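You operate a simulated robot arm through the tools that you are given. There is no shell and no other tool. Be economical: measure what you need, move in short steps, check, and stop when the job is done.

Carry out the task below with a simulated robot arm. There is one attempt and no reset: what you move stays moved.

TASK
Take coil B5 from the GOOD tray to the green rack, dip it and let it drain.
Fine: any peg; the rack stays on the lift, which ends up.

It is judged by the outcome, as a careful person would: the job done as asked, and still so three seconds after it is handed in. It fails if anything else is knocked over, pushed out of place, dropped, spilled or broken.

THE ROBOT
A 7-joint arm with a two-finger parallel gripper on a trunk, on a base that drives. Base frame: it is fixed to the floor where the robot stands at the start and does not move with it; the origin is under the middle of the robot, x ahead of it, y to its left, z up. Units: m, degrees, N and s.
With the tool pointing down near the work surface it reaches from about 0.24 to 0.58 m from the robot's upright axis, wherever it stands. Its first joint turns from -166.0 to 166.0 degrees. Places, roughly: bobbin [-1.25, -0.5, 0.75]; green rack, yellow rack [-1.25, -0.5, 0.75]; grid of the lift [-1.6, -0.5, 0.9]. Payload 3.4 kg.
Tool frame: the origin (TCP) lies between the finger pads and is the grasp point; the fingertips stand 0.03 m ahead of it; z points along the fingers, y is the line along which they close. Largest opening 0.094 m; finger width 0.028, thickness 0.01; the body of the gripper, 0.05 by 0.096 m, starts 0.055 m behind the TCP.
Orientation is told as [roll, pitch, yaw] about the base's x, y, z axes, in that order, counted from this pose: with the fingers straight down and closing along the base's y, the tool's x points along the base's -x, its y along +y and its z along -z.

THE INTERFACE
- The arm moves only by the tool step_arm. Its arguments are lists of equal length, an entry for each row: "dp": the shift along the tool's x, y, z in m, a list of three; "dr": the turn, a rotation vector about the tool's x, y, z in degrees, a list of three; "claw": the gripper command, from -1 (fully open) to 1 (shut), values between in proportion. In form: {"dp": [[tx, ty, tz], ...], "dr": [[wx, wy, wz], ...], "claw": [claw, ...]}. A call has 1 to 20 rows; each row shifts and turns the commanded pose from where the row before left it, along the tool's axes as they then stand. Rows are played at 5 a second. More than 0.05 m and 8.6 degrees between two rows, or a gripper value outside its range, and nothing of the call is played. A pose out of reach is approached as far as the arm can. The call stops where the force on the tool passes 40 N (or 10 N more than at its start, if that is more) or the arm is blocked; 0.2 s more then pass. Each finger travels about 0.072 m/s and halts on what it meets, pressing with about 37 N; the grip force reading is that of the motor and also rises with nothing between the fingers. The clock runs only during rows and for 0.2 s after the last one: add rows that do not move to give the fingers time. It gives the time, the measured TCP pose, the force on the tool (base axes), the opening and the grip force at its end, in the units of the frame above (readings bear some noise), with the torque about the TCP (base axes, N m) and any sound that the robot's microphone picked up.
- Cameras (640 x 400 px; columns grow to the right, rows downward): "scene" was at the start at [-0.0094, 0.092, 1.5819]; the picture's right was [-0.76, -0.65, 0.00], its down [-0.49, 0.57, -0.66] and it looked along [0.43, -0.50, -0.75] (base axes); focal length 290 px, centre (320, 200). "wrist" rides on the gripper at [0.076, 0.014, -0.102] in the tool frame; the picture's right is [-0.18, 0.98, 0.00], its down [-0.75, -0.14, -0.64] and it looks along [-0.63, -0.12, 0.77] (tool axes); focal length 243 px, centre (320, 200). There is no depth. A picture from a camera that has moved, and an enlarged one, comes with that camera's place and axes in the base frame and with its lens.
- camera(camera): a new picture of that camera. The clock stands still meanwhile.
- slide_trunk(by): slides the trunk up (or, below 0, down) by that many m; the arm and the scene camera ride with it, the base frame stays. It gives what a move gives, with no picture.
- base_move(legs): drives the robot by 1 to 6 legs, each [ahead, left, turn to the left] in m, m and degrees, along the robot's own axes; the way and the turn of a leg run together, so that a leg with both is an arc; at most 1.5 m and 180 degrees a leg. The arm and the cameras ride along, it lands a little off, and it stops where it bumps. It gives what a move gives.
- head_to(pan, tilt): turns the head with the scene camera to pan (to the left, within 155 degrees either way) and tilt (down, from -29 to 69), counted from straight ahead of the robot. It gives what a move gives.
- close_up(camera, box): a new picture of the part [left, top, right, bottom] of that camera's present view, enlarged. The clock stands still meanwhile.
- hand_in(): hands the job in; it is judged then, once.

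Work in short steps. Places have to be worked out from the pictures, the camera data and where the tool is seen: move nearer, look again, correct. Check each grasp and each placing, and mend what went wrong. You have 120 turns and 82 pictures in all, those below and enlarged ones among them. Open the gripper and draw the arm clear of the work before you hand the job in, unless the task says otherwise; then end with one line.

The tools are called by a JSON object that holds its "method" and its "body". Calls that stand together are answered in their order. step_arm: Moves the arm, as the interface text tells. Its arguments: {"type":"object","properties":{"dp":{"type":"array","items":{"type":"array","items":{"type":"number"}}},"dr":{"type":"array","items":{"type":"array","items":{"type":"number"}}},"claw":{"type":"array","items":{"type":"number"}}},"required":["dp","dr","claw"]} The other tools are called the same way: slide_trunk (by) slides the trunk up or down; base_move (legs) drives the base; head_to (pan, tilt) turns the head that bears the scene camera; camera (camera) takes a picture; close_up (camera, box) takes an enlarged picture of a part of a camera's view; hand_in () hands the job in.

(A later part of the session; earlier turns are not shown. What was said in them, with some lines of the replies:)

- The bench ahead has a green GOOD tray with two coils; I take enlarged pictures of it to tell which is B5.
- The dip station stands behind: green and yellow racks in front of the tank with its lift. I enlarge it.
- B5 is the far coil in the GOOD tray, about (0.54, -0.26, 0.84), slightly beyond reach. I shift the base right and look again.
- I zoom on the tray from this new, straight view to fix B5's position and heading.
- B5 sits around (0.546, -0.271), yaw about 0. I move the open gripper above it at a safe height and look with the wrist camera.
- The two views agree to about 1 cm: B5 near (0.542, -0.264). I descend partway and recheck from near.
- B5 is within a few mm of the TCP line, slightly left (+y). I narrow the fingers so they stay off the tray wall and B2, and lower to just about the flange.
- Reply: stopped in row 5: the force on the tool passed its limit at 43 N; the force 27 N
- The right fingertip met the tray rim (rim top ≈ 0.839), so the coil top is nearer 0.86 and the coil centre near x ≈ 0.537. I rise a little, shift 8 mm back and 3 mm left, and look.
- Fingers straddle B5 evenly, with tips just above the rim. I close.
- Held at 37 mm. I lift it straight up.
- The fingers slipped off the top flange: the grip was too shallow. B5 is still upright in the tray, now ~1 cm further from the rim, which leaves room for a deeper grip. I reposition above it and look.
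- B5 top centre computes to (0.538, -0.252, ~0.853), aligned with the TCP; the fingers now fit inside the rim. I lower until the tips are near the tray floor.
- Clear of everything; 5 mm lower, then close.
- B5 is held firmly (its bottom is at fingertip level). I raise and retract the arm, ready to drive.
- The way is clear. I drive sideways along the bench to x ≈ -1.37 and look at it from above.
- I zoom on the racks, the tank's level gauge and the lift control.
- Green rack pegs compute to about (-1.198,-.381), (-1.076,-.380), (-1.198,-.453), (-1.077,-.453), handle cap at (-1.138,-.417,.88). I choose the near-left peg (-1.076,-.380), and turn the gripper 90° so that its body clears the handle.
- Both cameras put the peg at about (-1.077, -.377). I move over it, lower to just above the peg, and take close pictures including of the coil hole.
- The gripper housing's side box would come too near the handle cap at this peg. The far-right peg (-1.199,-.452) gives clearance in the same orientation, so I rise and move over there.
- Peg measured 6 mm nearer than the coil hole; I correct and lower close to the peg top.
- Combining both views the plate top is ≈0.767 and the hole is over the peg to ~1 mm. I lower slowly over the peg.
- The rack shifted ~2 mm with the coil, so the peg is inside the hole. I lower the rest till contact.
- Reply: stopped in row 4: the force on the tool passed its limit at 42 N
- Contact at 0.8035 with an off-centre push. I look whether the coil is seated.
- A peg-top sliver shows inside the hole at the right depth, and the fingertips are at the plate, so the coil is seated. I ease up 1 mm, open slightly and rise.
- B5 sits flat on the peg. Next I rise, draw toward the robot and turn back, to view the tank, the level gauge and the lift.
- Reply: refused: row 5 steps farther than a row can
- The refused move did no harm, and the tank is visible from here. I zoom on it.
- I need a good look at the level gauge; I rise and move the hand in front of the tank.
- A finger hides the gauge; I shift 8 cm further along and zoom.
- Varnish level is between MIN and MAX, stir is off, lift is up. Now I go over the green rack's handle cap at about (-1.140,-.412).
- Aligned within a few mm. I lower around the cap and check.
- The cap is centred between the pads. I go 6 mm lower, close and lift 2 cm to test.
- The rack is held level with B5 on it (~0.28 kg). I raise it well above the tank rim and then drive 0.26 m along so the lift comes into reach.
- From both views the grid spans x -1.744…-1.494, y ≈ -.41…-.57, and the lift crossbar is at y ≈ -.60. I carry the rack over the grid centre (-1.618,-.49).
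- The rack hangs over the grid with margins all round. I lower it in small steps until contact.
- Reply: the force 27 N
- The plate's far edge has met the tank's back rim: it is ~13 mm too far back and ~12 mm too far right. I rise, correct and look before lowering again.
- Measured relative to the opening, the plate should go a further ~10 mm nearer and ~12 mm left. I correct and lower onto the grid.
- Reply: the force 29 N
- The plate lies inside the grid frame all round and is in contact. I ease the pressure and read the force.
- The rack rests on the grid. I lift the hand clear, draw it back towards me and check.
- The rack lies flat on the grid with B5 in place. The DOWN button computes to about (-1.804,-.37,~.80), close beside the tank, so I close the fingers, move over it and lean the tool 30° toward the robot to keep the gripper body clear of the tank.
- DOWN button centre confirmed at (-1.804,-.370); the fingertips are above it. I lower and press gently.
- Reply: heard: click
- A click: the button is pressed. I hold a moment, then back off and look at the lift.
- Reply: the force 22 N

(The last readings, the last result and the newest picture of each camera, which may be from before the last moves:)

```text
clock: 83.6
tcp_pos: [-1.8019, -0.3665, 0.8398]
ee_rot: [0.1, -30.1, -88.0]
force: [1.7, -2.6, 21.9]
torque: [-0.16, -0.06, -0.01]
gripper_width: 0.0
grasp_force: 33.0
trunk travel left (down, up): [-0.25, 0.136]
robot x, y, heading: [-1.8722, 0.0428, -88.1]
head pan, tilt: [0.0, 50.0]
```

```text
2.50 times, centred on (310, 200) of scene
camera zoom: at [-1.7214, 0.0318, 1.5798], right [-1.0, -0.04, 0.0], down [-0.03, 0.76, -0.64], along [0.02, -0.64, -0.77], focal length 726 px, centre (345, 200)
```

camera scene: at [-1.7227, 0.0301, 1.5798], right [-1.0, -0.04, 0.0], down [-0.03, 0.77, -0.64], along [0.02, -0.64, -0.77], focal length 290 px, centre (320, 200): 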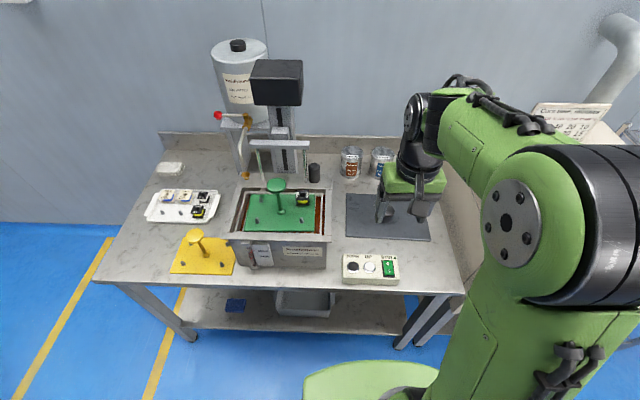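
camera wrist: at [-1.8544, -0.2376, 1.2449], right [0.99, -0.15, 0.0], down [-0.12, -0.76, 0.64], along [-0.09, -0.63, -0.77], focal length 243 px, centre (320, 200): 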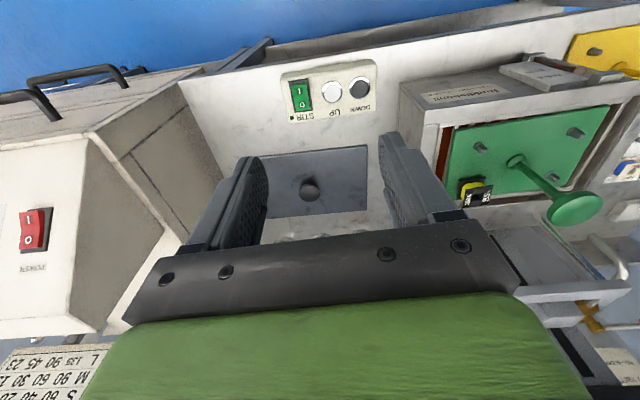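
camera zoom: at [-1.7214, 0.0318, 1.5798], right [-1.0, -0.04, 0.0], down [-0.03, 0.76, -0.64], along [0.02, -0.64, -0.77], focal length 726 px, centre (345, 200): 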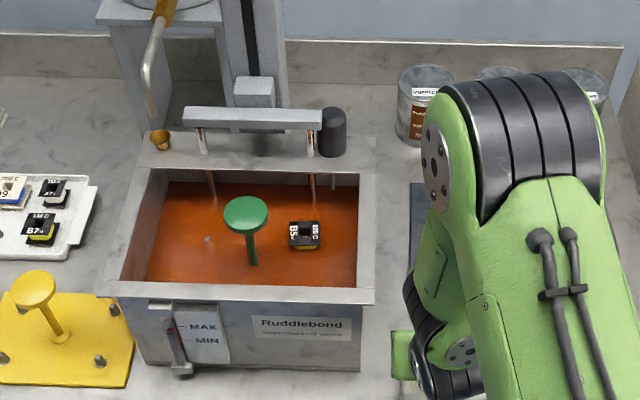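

The lift is going down: the plate is under, the coil partly. I keep holding a few seconds more and look again.

{"method": "step_arm", "body": {"dp": [[0, 0, 0], [0, 0, 0], [0, 0, 0], [0, 0, 0], [0, 0, 0], [0, 0, 0], [0, 0, 0], [0, 0, 0], [0, 0, 0], [0, 0, 0], [0, 0, 0], [0, 0, 0], [0, 0, 0], [0, 0, 0], [0, 0, 0]], "dr": [[0, 0, 0], [0, 0, 0], [0, 0, 0], [0, 0, 0], [0, 0, 0], [0, 0, 0], [0, 0, 0], [0, 0, 0], [0, 0, 0], [0, 0, 0], [0, 0, 0], [0, 0, 0], [0, 0, 0], [0, 0, 0], [0, 0, 0]], "claw": [1, 1, 1, 1, 1, 1, 1, 1, 1, 1, 1, 1, 1, 1, 1]}}

{"method": "close_up", "body": {"camera": "scene", "box": [220, 120, 400, 280]}}

```text
clock: 86.8
tcp_pos: [-1.8012, -0.3665, 0.8396]
ee_rot: [0.1, -30.1, -87.9]
force: [2.1, -4.7, 23.9]
torque: [-0.19, -0.05, -0.01]
gripper_width: 0.0
grasp_force: 33.0
trunk travel left (down, up): [-0.25, 0.136]
robot x, y, heading: [-1.8725, 0.0396, -88.0]
head pan, tilt: [0.0, 50.0]
```

```text
2.50 times, centred on (310, 200) of scene
camera zoom: at [-1.7214, 0.0317, 1.5797], right [-1.0, -0.04, 0.0], down [-0.03, 0.76, -0.64], along [0.02, -0.64, -0.77], focal length 726 px, centre (345, 200)
```

zoom: 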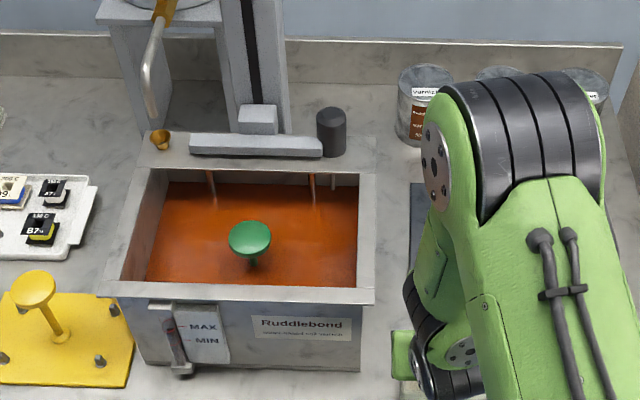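

B5 is fully submerged. I raise off the button, let it soak several seconds, and move over UP (≈5.2 cm to -x).

{"method": "step_arm", "body": {"dp": [[-0.01, 0, -0.0173], [-0.01, 0, -0.0173], [0, -0.026, 0], [0, -0.026, 0], [0, 0, 0], [0, 0, 0], [0, 0, 0], [0, 0, 0], [0, 0, 0], [0, 0, 0], [0, 0, 0], [0, 0, 0], [0, 0, 0], [0, 0, 0], [0, 0, 0], [0, 0, 0], [0, 0, 0], [0, 0, 0], [0, 0, 0], [0, 0, 0]], "dr": [[0, 0, 0], [0, 0, 0], [0, 0, 0], [0, 0, 0], [0, 0, 0], [0, 0, 0], [0, 0, 0], [0, 0, 0], [0, 0, 0], [0, 0, 0], [0, 0, 0], [0, 0, 0], [0, 0, 0], [0, 0, 0], [0, 0, 0], [0, 0, 0], [0, 0, 0], [0, 0, 0], [0, 0, 0], [0, 0, 0]], "claw": [1, 1, 1, 1, 1, 1, 1, 1, 1, 1, 1, 1, 1, 1, 1, 1, 1, 1, 1, 1]}}

{"method": "close_up", "body": {"camera": "wrist", "box": [200, 50, 440, 250]}}

{"method": "close_up", "body": {"camera": "scene", "box": [220, 120, 400, 280]}}

```text
clock: 91.0
tcp_pos: [-1.8557, -0.3697, 0.8786]
ee_rot: [0.1, -30.0, -88.0]
force: [-0.5, -0.3, -0.6]
torque: [0.0, 0.01, 0.03]
gripper_width: 0.0003
grasp_force: 32.7
trunk travel left (down, up): [-0.25, 0.136]
robot x, y, heading: [-1.8695, 0.0392, -88.0]
head pan, tilt: [0.0, 50.0]
```

```text
2.00 times, centred on (320, 150) of wrist
camera zoom: at [-1.8463, -0.2516, 0.9298], right [0.99, -0.12, 0.09], down [-0.13, -0.34, 0.93], along [-0.08, -0.93, -0.35], focal length 485 px, centre (320, 300)
```

zoom: 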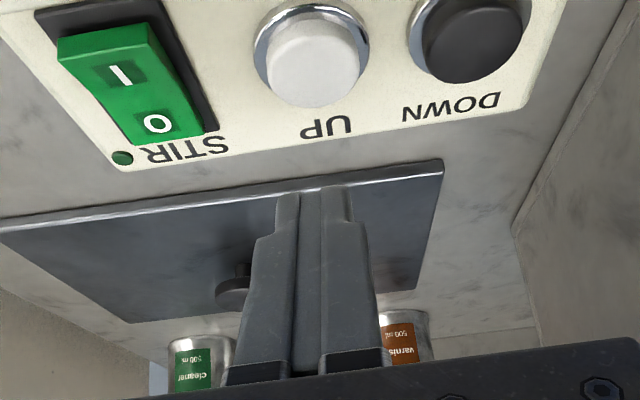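

```text
2.50 times, centred on (310, 200) of scene
camera zoom: at [-1.7213, 0.0301, 1.5797], right [-1.0, -0.04, 0.0], down [-0.03, 0.77, -0.64], along [0.02, -0.64, -0.77], focal length 726 px, centre (345, 200)
```

zoom: 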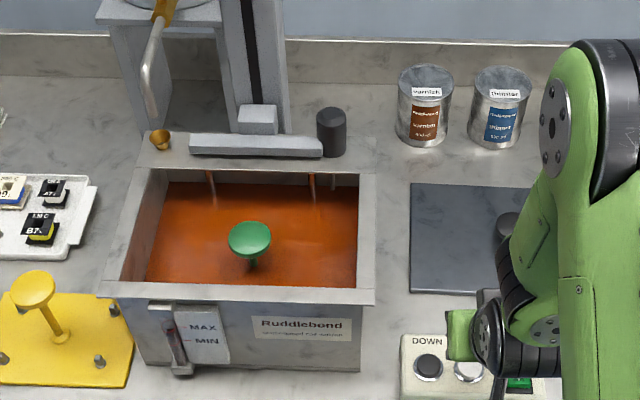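

Still fully submerged, and the fingers are over UP. After some more soak time I press UP.

{"method": "step_arm", "body": {"dp": [[0, 0.004, 0], [0, 0, 0], [0, 0, 0], [0, 0, 0], [0, 0, 0], [0, 0, 0], [0, 0, 0], [0, 0, 0], [0, 0, 0], [0, 0, 0], [0, 0, 0], [0, 0, 0], [0, 0, 0], [0, 0, 0], [0, 0, 0], [0, 0, 0], [0, 0, 0], [0, 0, 0], [0, 0, 0], [0, 0, 0]], "dr": [[0, 0, 0], [0, 0, 0], [0, 0, 0], [0, 0, 0], [0, 0, 0], [0, 0, 0], [0, 0, 0], [0, 0, 0], [0, 0, 0], [0, 0, 0], [0, 0, 0], [0, 0, 0], [0, 0, 0], [0, 0, 0], [0, 0, 0], [0, 0, 0], [0, 0, 0], [0, 0, 0], [0, 0, 0], [0, 0, 0]], "claw": [1, 1, 1, 1, 1, 1, 1, 1, 1, 1, 1, 1, 1, 1, 1, 1, 1, 1, 1, 1]}}

{"method": "step_arm", "body": {"dp": [[0.007, 0, 0.0121], [0.005, 0, 0.0087], [0.003, 0, 0.0052], [0.0025, 0, 0.0043], [0.002, 0, 0.0035], [0, 0, 0], [0, 0, 0], [0, 0, 0]], "dr": [[0, 0, 0], [0, 0, 0], [0, 0, 0], [0, 0, 0], [0, 0, 0], [0, 0, 0], [0, 0, 0], [0, 0, 0]], "claw": [1, 1, 1, 1, 1, 1, 1, 1]}}

```text
clock: 95.2
tcp_pos: [-1.8502, -0.3699, 0.8777]
ee_rot: [0.1, -30.0, -88.0]
force: [-0.7, -0.5, -0.2]
torque: [-0.02, 0.0, 0.04]
gripper_width: 0.0001
grasp_force: 33.3
trunk travel left (down, up): [-0.25, 0.136]
robot x, y, heading: [-1.8736, 0.0397, -88.0]
head pan, tilt: [0.0, 50.0]
```

```text
clock: 97.0
tcp_pos: [-1.8498, -0.3704, 0.8402]
ee_rot: [0.1, -30.1, -88.0]
force: [1.2, -0.9, 17.4]
torque: [-0.09, -0.03, 0.01]
gripper_width: 0.0
grasp_force: 32.7
trunk travel left (down, up): [-0.25, 0.136]
robot x, y, heading: [-1.8756, 0.0434, -87.9]
head pan, tilt: [0.0, 50.0]
heard: click
```

Clicked. I hold UP for a few seconds while the lift rises, then look.

{"method": "step_arm", "body": {"dp": [[0, 0, 0], [0, 0, 0], [0, 0, 0], [0, 0, 0], [0, 0, 0], [0, 0, 0], [0, 0, 0], [0, 0, 0], [0, 0, 0], [0, 0, 0], [0, 0, 0], [0, 0, 0], [0, 0, 0], [0, 0, 0], [0, 0, 0], [0, 0, 0], [0, 0, 0], [0, 0, 0], [0, 0, 0], [0, 0, 0]], "dr": [[0, 0, 0], [0, 0, 0], [0, 0, 0], [0, 0, 0], [0, 0, 0], [0, 0, 0], [0, 0, 0], [0, 0, 0], [0, 0, 0], [0, 0, 0], [0, 0, 0], [0, 0, 0], [0, 0, 0], [0, 0, 0], [0, 0, 0], [0, 0, 0], [0, 0, 0], [0, 0, 0], [0, 0, 0], [0, 0, 0]], "claw": [1, 1, 1, 1, 1, 1, 1, 1, 1, 1, 1, 1, 1, 1, 1, 1, 1, 1, 1, 1]}}

{"method": "close_up", "body": {"camera": "scene", "box": [220, 120, 400, 280]}}

```text
clock: 101.2
tcp_pos: [-1.8499, -0.37, 0.84]
ee_rot: [0.1, -30.2, -88.0]
force: [0.5, -3.9, 18.9]
torque: [-0.24, -0.04, -0.03]
gripper_width: 0.0
grasp_force: 32.3
trunk travel left (down, up): [-0.25, 0.136]
robot x, y, heading: [-1.8703, 0.0429, -87.8]
head pan, tilt: [0.0, 50.0]
```

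```text
2.50 times, centred on (310, 200) of scene
camera zoom: at [-1.7212, 0.0312, 1.5797], right [-1.0, -0.04, 0.0], down [-0.03, 0.77, -0.64], along [0.02, -0.64, -0.77], focal length 726 px, centre (345, 200)
```

zoom: 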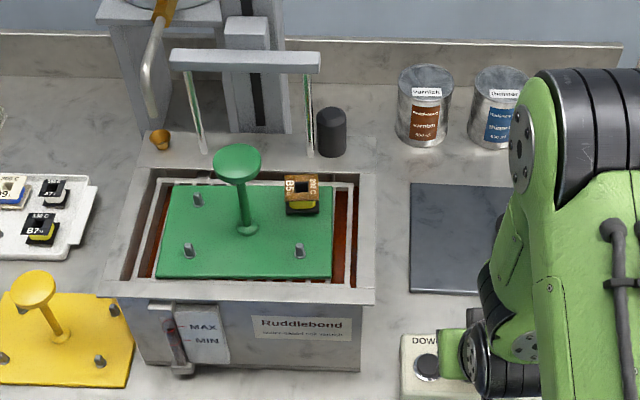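

The lift is up and B5 comes out coated with varnish. I raise the arm off the button and draw it back, then wait for it to drain.

{"method": "step_arm", "body": {"dp": [[-0.01, 0, -0.0173], [-0.02, 0, -0.0346], [-0.02, 0, -0.0346], [-0.02, 0, -0.0346], [-0.02, 0, -0.0346], [-0.02, 0, -0.0346], [-0.02, 0, -0.0346], [0.035, 0, -0.02], [0.035, 0, -0.02], [0, 0, 0]], "dr": [[0, 0, 0], [0, 0, 0], [0, 0, 0], [0, 0, 0], [0, 0, 0], [0, 0, 0], [0, 0, 0], [0, 0, 0], [0, 0, 0], [0, 0, 0]], "claw": [1, 1, 1, 1, 1, 1, 1, 1, -0.5, -0.5]}}

{"method": "step_arm", "body": {"dp": [[0, 0, 0], [0, 0, 0], [0, 0, 0], [0, 0, 0], [0, 0, 0], [0, 0, 0], [0, 0, 0], [0, 0, 0], [0, 0, 0], [0, 0, 0], [0, 0, 0], [0, 0, 0], [0, 0, 0], [0, 0, 0], [0, 0, 0], [0, 0, 0], [0, 0, 0], [0, 0, 0], [0, 0, 0], [0, 0, 0]], "dr": [[0, 0, 0], [0, 0, 0], [0, 0, 0], [0, 0, 0], [0, 0, 0], [0, 0, 0], [0, 0, 0], [0, 0, 0], [0, 0, 0], [0, 0, 0], [0, 0, 0], [0, 0, 0], [0, 0, 0], [0, 0, 0], [0, 0, 0], [0, 0, 0], [0, 0, 0], [0, 0, 0], [0, 0, 0], [0, 0, 0]], "claw": [-0.5, -0.5, -0.5, -0.5, -0.5, -0.5, -0.5, -0.5, -0.5, -0.5, -0.5, -0.5, -0.5, -0.5, -0.5, -0.5, -0.5, -0.5, -0.5, -0.5]}}

{"method": "step_arm", "body": {"dp": [[0, 0, 0], [0, 0, 0], [0, 0, 0], [0, 0, 0], [0, 0, 0], [0, 0, 0], [0, 0, 0], [0, 0, 0], [0, 0, 0], [0, 0, 0], [0, 0, 0], [0, 0, 0], [0, 0, 0], [0, 0, 0], [0, 0, 0], [0, 0, 0], [0, 0, 0], [0, 0, 0], [0, 0, 0], [0, 0, 0]], "dr": [[0, 0, 0], [0, 0, 0], [0, 0, 0], [0, 0, 0], [0, 0, 0], [0, 0, 0], [0, 0, 0], [0, 0, 0], [0, 0, 0], [0, 0, 0], [0, 0, 0], [0, 0, 0], [0, 0, 0], [0, 0, 0], [0, 0, 0], [0, 0, 0], [0, 0, 0], [0, 0, 0], [0, 0, 0], [0, 0, 0]], "claw": [-0.5, -0.5, -0.5, -0.5, -0.5, -0.5, -0.5, -0.5, -0.5, -0.5, -0.5, -0.5, -0.5, -0.5, -0.5, -0.5, -0.5, -0.5, -0.5, -0.5]}}

{"method": "step_arm", "body": {"dp": [[0, 0, 0], [0, 0, 0], [0, 0, 0], [0, 0, 0], [0, 0, 0], [0, 0, 0], [0, 0, 0], [0, 0, 0], [0, 0, 0], [0, 0, 0], [0, 0, 0], [0, 0, 0], [0, 0, 0], [0, 0, 0], [0, 0, 0], [0, 0, 0], [0, 0, 0], [0, 0, 0], [0, 0, 0], [0, 0, 0]], "dr": [[0, 0, 0], [0, 0, 0], [0, 0, 0], [0, 0, 0], [0, 0, 0], [0, 0, 0], [0, 0, 0], [0, 0, 0], [0, 0, 0], [0, 0, 0], [0, 0, 0], [0, 0, 0], [0, 0, 0], [0, 0, 0], [0, 0, 0], [0, 0, 0], [0, 0, 0], [0, 0, 0], [0, 0, 0], [0, 0, 0]], "claw": [-0.5, -0.5, -0.5, -0.5, -0.5, -0.5, -0.5, -0.5, -0.5, -0.5, -0.5, -0.5, -0.5, -0.5, -0.5, -0.5, -0.5, -0.5, -0.5, -0.5]}}

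{"method": "close_up", "body": {"camera": "scene", "box": [220, 120, 400, 280]}}

```text
clock: 103.4
tcp_pos: [-1.852, -0.2907, 1.0955]
ee_rot: [0.2, -29.9, -88.0]
force: [-0.1, -0.5, 0.4]
torque: [-0.01, -0.01, 0.02]
gripper_width: 0.0705
grasp_force: 0.1
trunk travel left (down, up): [-0.25, 0.136]
robot x, y, heading: [-1.8695, 0.0394, -88.0]
head pan, tilt: [0.0, 50.0]
```

```text
clock: 107.6
tcp_pos: [-1.8537, -0.29, 1.0963]
ee_rot: [0.1, -30.1, -88.0]
force: [0.4, 0.1, -0.5]
torque: [-0.01, 0.03, -0.02]
gripper_width: 0.0707
grasp_force: 0.0
trunk travel left (down, up): [-0.25, 0.136]
robot x, y, heading: [-1.8781, 0.0424, -87.7]
head pan, tilt: [0.0, 50.0]
```

```text
clock: 111.8
tcp_pos: [-1.8528, -0.2904, 1.096]
ee_rot: [0.1, -30.0, -88.0]
force: [0.7, 0.5, 0.1]
torque: [0.02, 0.01, 0.0]
gripper_width: 0.0707
grasp_force: 0.1
trunk travel left (down, up): [-0.25, 0.136]
robot x, y, heading: [-1.8738, 0.0442, -88.2]
head pan, tilt: [0.0, 50.0]
```

```text
clock: 116.0
tcp_pos: [-1.8527, -0.2895, 1.0951]
ee_rot: [0.1, -30.0, -87.9]
force: [0.5, 0.0, 0.8]
torque: [0.01, 0.0, 0.01]
gripper_width: 0.0704
grasp_force: 0.0
trunk travel left (down, up): [-0.25, 0.136]
robot x, y, heading: [-1.8758, 0.0441, -87.8]
head pan, tilt: [0.0, 50.0]
```

```text
2.50 times, centred on (310, 200) of scene
camera zoom: at [-1.7213, 0.0302, 1.5797], right [-1.0, -0.04, 0.0], down [-0.03, 0.77, -0.64], along [0.02, -0.64, -0.77], focal length 726 px, centre (345, 200)
```

zoom: 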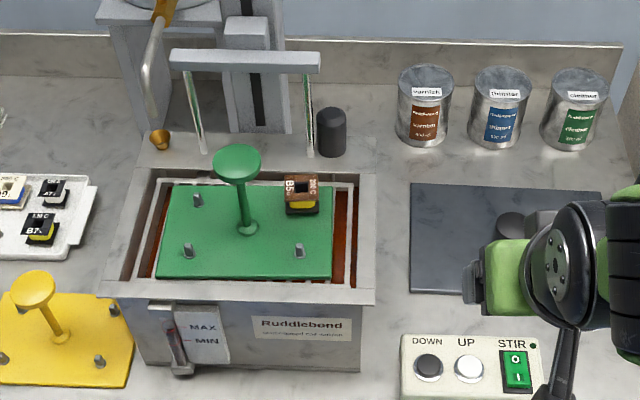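

B5 stands coated on its peg, lift up, hand clear. I give it more drain time before handing in.

{"method": "step_arm", "body": {"dp": [[0, 0, 0], [0, 0, 0], [0, 0, 0], [0, 0, 0], [0, 0, 0], [0, 0, 0], [0, 0, 0], [0, 0, 0], [0, 0, 0], [0, 0, 0], [0, 0, 0], [0, 0, 0], [0, 0, 0], [0, 0, 0], [0, 0, 0], [0, 0, 0], [0, 0, 0], [0, 0, 0], [0, 0, 0], [0, 0, 0]], "dr": [[0, 0, 0], [0, 0, 0], [0, 0, 0], [0, 0, 0], [0, 0, 0], [0, 0, 0], [0, 0, 0], [0, 0, 0], [0, 0, 0], [0, 0, 0], [0, 0, 0], [0, 0, 0], [0, 0, 0], [0, 0, 0], [0, 0, 0], [0, 0, 0], [0, 0, 0], [0, 0, 0], [0, 0, 0], [0, 0, 0]], "claw": [-0.5, -0.5, -0.5, -0.5, -0.5, -0.5, -0.5, -0.5, -0.5, -0.5, -0.5, -0.5, -0.5, -0.5, -0.5, -0.5, -0.5, -0.5, -0.5, -0.5]}}

{"method": "step_arm", "body": {"dp": [[0, 0, 0], [0, 0, 0], [0, 0, 0], [0, 0, 0], [0, 0, 0], [0, 0, 0], [0, 0, 0], [0, 0, 0], [0, 0, 0], [0, 0, 0], [0, 0, 0], [0, 0, 0], [0, 0, 0], [0, 0, 0], [0, 0, 0], [0, 0, 0], [0, 0, 0], [0, 0, 0], [0, 0, 0], [0, 0, 0]], "dr": [[0, 0, 0], [0, 0, 0], [0, 0, 0], [0, 0, 0], [0, 0, 0], [0, 0, 0], [0, 0, 0], [0, 0, 0], [0, 0, 0], [0, 0, 0], [0, 0, 0], [0, 0, 0], [0, 0, 0], [0, 0, 0], [0, 0, 0], [0, 0, 0], [0, 0, 0], [0, 0, 0], [0, 0, 0], [0, 0, 0]], "claw": [-0.5, -0.5, -0.5, -0.5, -0.5, -0.5, -0.5, -0.5, -0.5, -0.5, -0.5, -0.5, -0.5, -0.5, -0.5, -0.5, -0.5, -0.5, -0.5, -0.5]}}

{"method": "step_arm", "body": {"dp": [[0, 0, 0], [0, 0, 0], [0, 0, 0], [0, 0, 0], [0, 0, 0], [0, 0, 0], [0, 0, 0], [0, 0, 0], [0, 0, 0], [0, 0, 0], [0, 0, 0], [0, 0, 0], [0, 0, 0], [0, 0, 0], [0, 0, 0], [0, 0, 0], [0, 0, 0], [0, 0, 0], [0, 0, 0], [0, 0, 0]], "dr": [[0, 0, 0], [0, 0, 0], [0, 0, 0], [0, 0, 0], [0, 0, 0], [0, 0, 0], [0, 0, 0], [0, 0, 0], [0, 0, 0], [0, 0, 0], [0, 0, 0], [0, 0, 0], [0, 0, 0], [0, 0, 0], [0, 0, 0], [0, 0, 0], [0, 0, 0], [0, 0, 0], [0, 0, 0], [0, 0, 0]], "claw": [-0.5, -0.5, -0.5, -0.5, -0.5, -0.5, -0.5, -0.5, -0.5, -0.5, -0.5, -0.5, -0.5, -0.5, -0.5, -0.5, -0.5, -0.5, -0.5, -0.5]}}

{"method": "step_arm", "body": {"dp": [[0, 0, 0], [0, 0, 0], [0, 0, 0], [0, 0, 0], [0, 0, 0], [0, 0, 0], [0, 0, 0], [0, 0, 0], [0, 0, 0], [0, 0, 0], [0, 0, 0], [0, 0, 0], [0, 0, 0], [0, 0, 0], [0, 0, 0], [0, 0, 0], [0, 0, 0], [0, 0, 0], [0, 0, 0], [0, 0, 0]], "dr": [[0, 0, 0], [0, 0, 0], [0, 0, 0], [0, 0, 0], [0, 0, 0], [0, 0, 0], [0, 0, 0], [0, 0, 0], [0, 0, 0], [0, 0, 0], [0, 0, 0], [0, 0, 0], [0, 0, 0], [0, 0, 0], [0, 0, 0], [0, 0, 0], [0, 0, 0], [0, 0, 0], [0, 0, 0], [0, 0, 0]], "claw": [-0.5, -0.5, -0.5, -0.5, -0.5, -0.5, -0.5, -0.5, -0.5, -0.5, -0.5, -0.5, -0.5, -0.5, -0.5, -0.5, -0.5, -0.5, -0.5, -0.5]}}

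{"method": "close_up", "body": {"camera": "scene", "box": [240, 160, 340, 240]}}

```text
clock: 120.2
tcp_pos: [-1.8523, -0.2889, 1.0951]
ee_rot: [0.1, -30.0, -88.1]
force: [0.3, -0.1, 0.4]
torque: [-0.02, 0.03, 0.0]
gripper_width: 0.0704
grasp_force: 0.1
trunk travel left (down, up): [-0.25, 0.136]
robot x, y, heading: [-1.8755, 0.0435, -88.1]
head pan, tilt: [0.0, 50.0]
```

```text
clock: 124.4
tcp_pos: [-1.8529, -0.2903, 1.096]
ee_rot: [0.1, -29.9, -87.9]
force: [0.3, -0.6, 0.1]
torque: [-0.02, 0.0, -0.04]
gripper_width: 0.0705
grasp_force: 0.0
trunk travel left (down, up): [-0.25, 0.136]
robot x, y, heading: [-1.8725, 0.0455, -88.3]
head pan, tilt: [0.0, 50.0]
```

```text
clock: 128.6
tcp_pos: [-1.8534, -0.2894, 1.0965]
ee_rot: [0.1, -30.0, -88.1]
force: [0.7, -0.5, 1.0]
torque: [0.03, -0.02, 0.04]
gripper_width: 0.0707
grasp_force: 0.1
trunk travel left (down, up): [-0.25, 0.136]
robot x, y, heading: [-1.8714, 0.0414, -88.1]
head pan, tilt: [0.0, 50.0]
```

```text
clock: 132.8
tcp_pos: [-1.8528, -0.2902, 1.0964]
ee_rot: [0.1, -30.0, -88.0]
force: [0.6, 0.6, -0.3]
torque: [-0.03, 0.02, 0.01]
gripper_width: 0.0708
grasp_force: 0.0
trunk travel left (down, up): [-0.25, 0.136]
robot x, y, heading: [-1.8723, 0.0432, -87.9]
head pan, tilt: [0.0, 50.0]
```

```text
5.00 times, centred on (290, 200) of scene
camera zoom: at [-1.7213, 0.0302, 1.5797], right [-1.0, -0.04, 0.0], down [-0.03, 0.77, -0.64], along [0.02, -0.64, -0.77], focal length 1452 px, centre (470, 200)
```

zoom: 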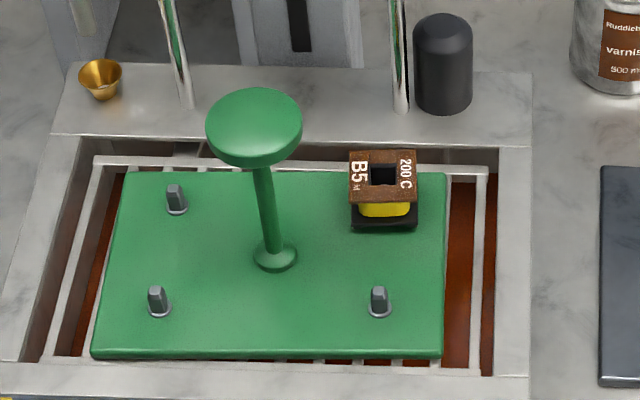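

Drained for over 30 s: B5 is coated on its peg, the rack is on the raised lift and the arm is clear. I hand in.

{"method": "hand_in", "body": {}}

```text
The job is handed in.
```

Coil B5 is on a peg of the green rack, dipped in the varnish and drained for about 30 s; the rack is on the lift, which is up, and the arm is clear.
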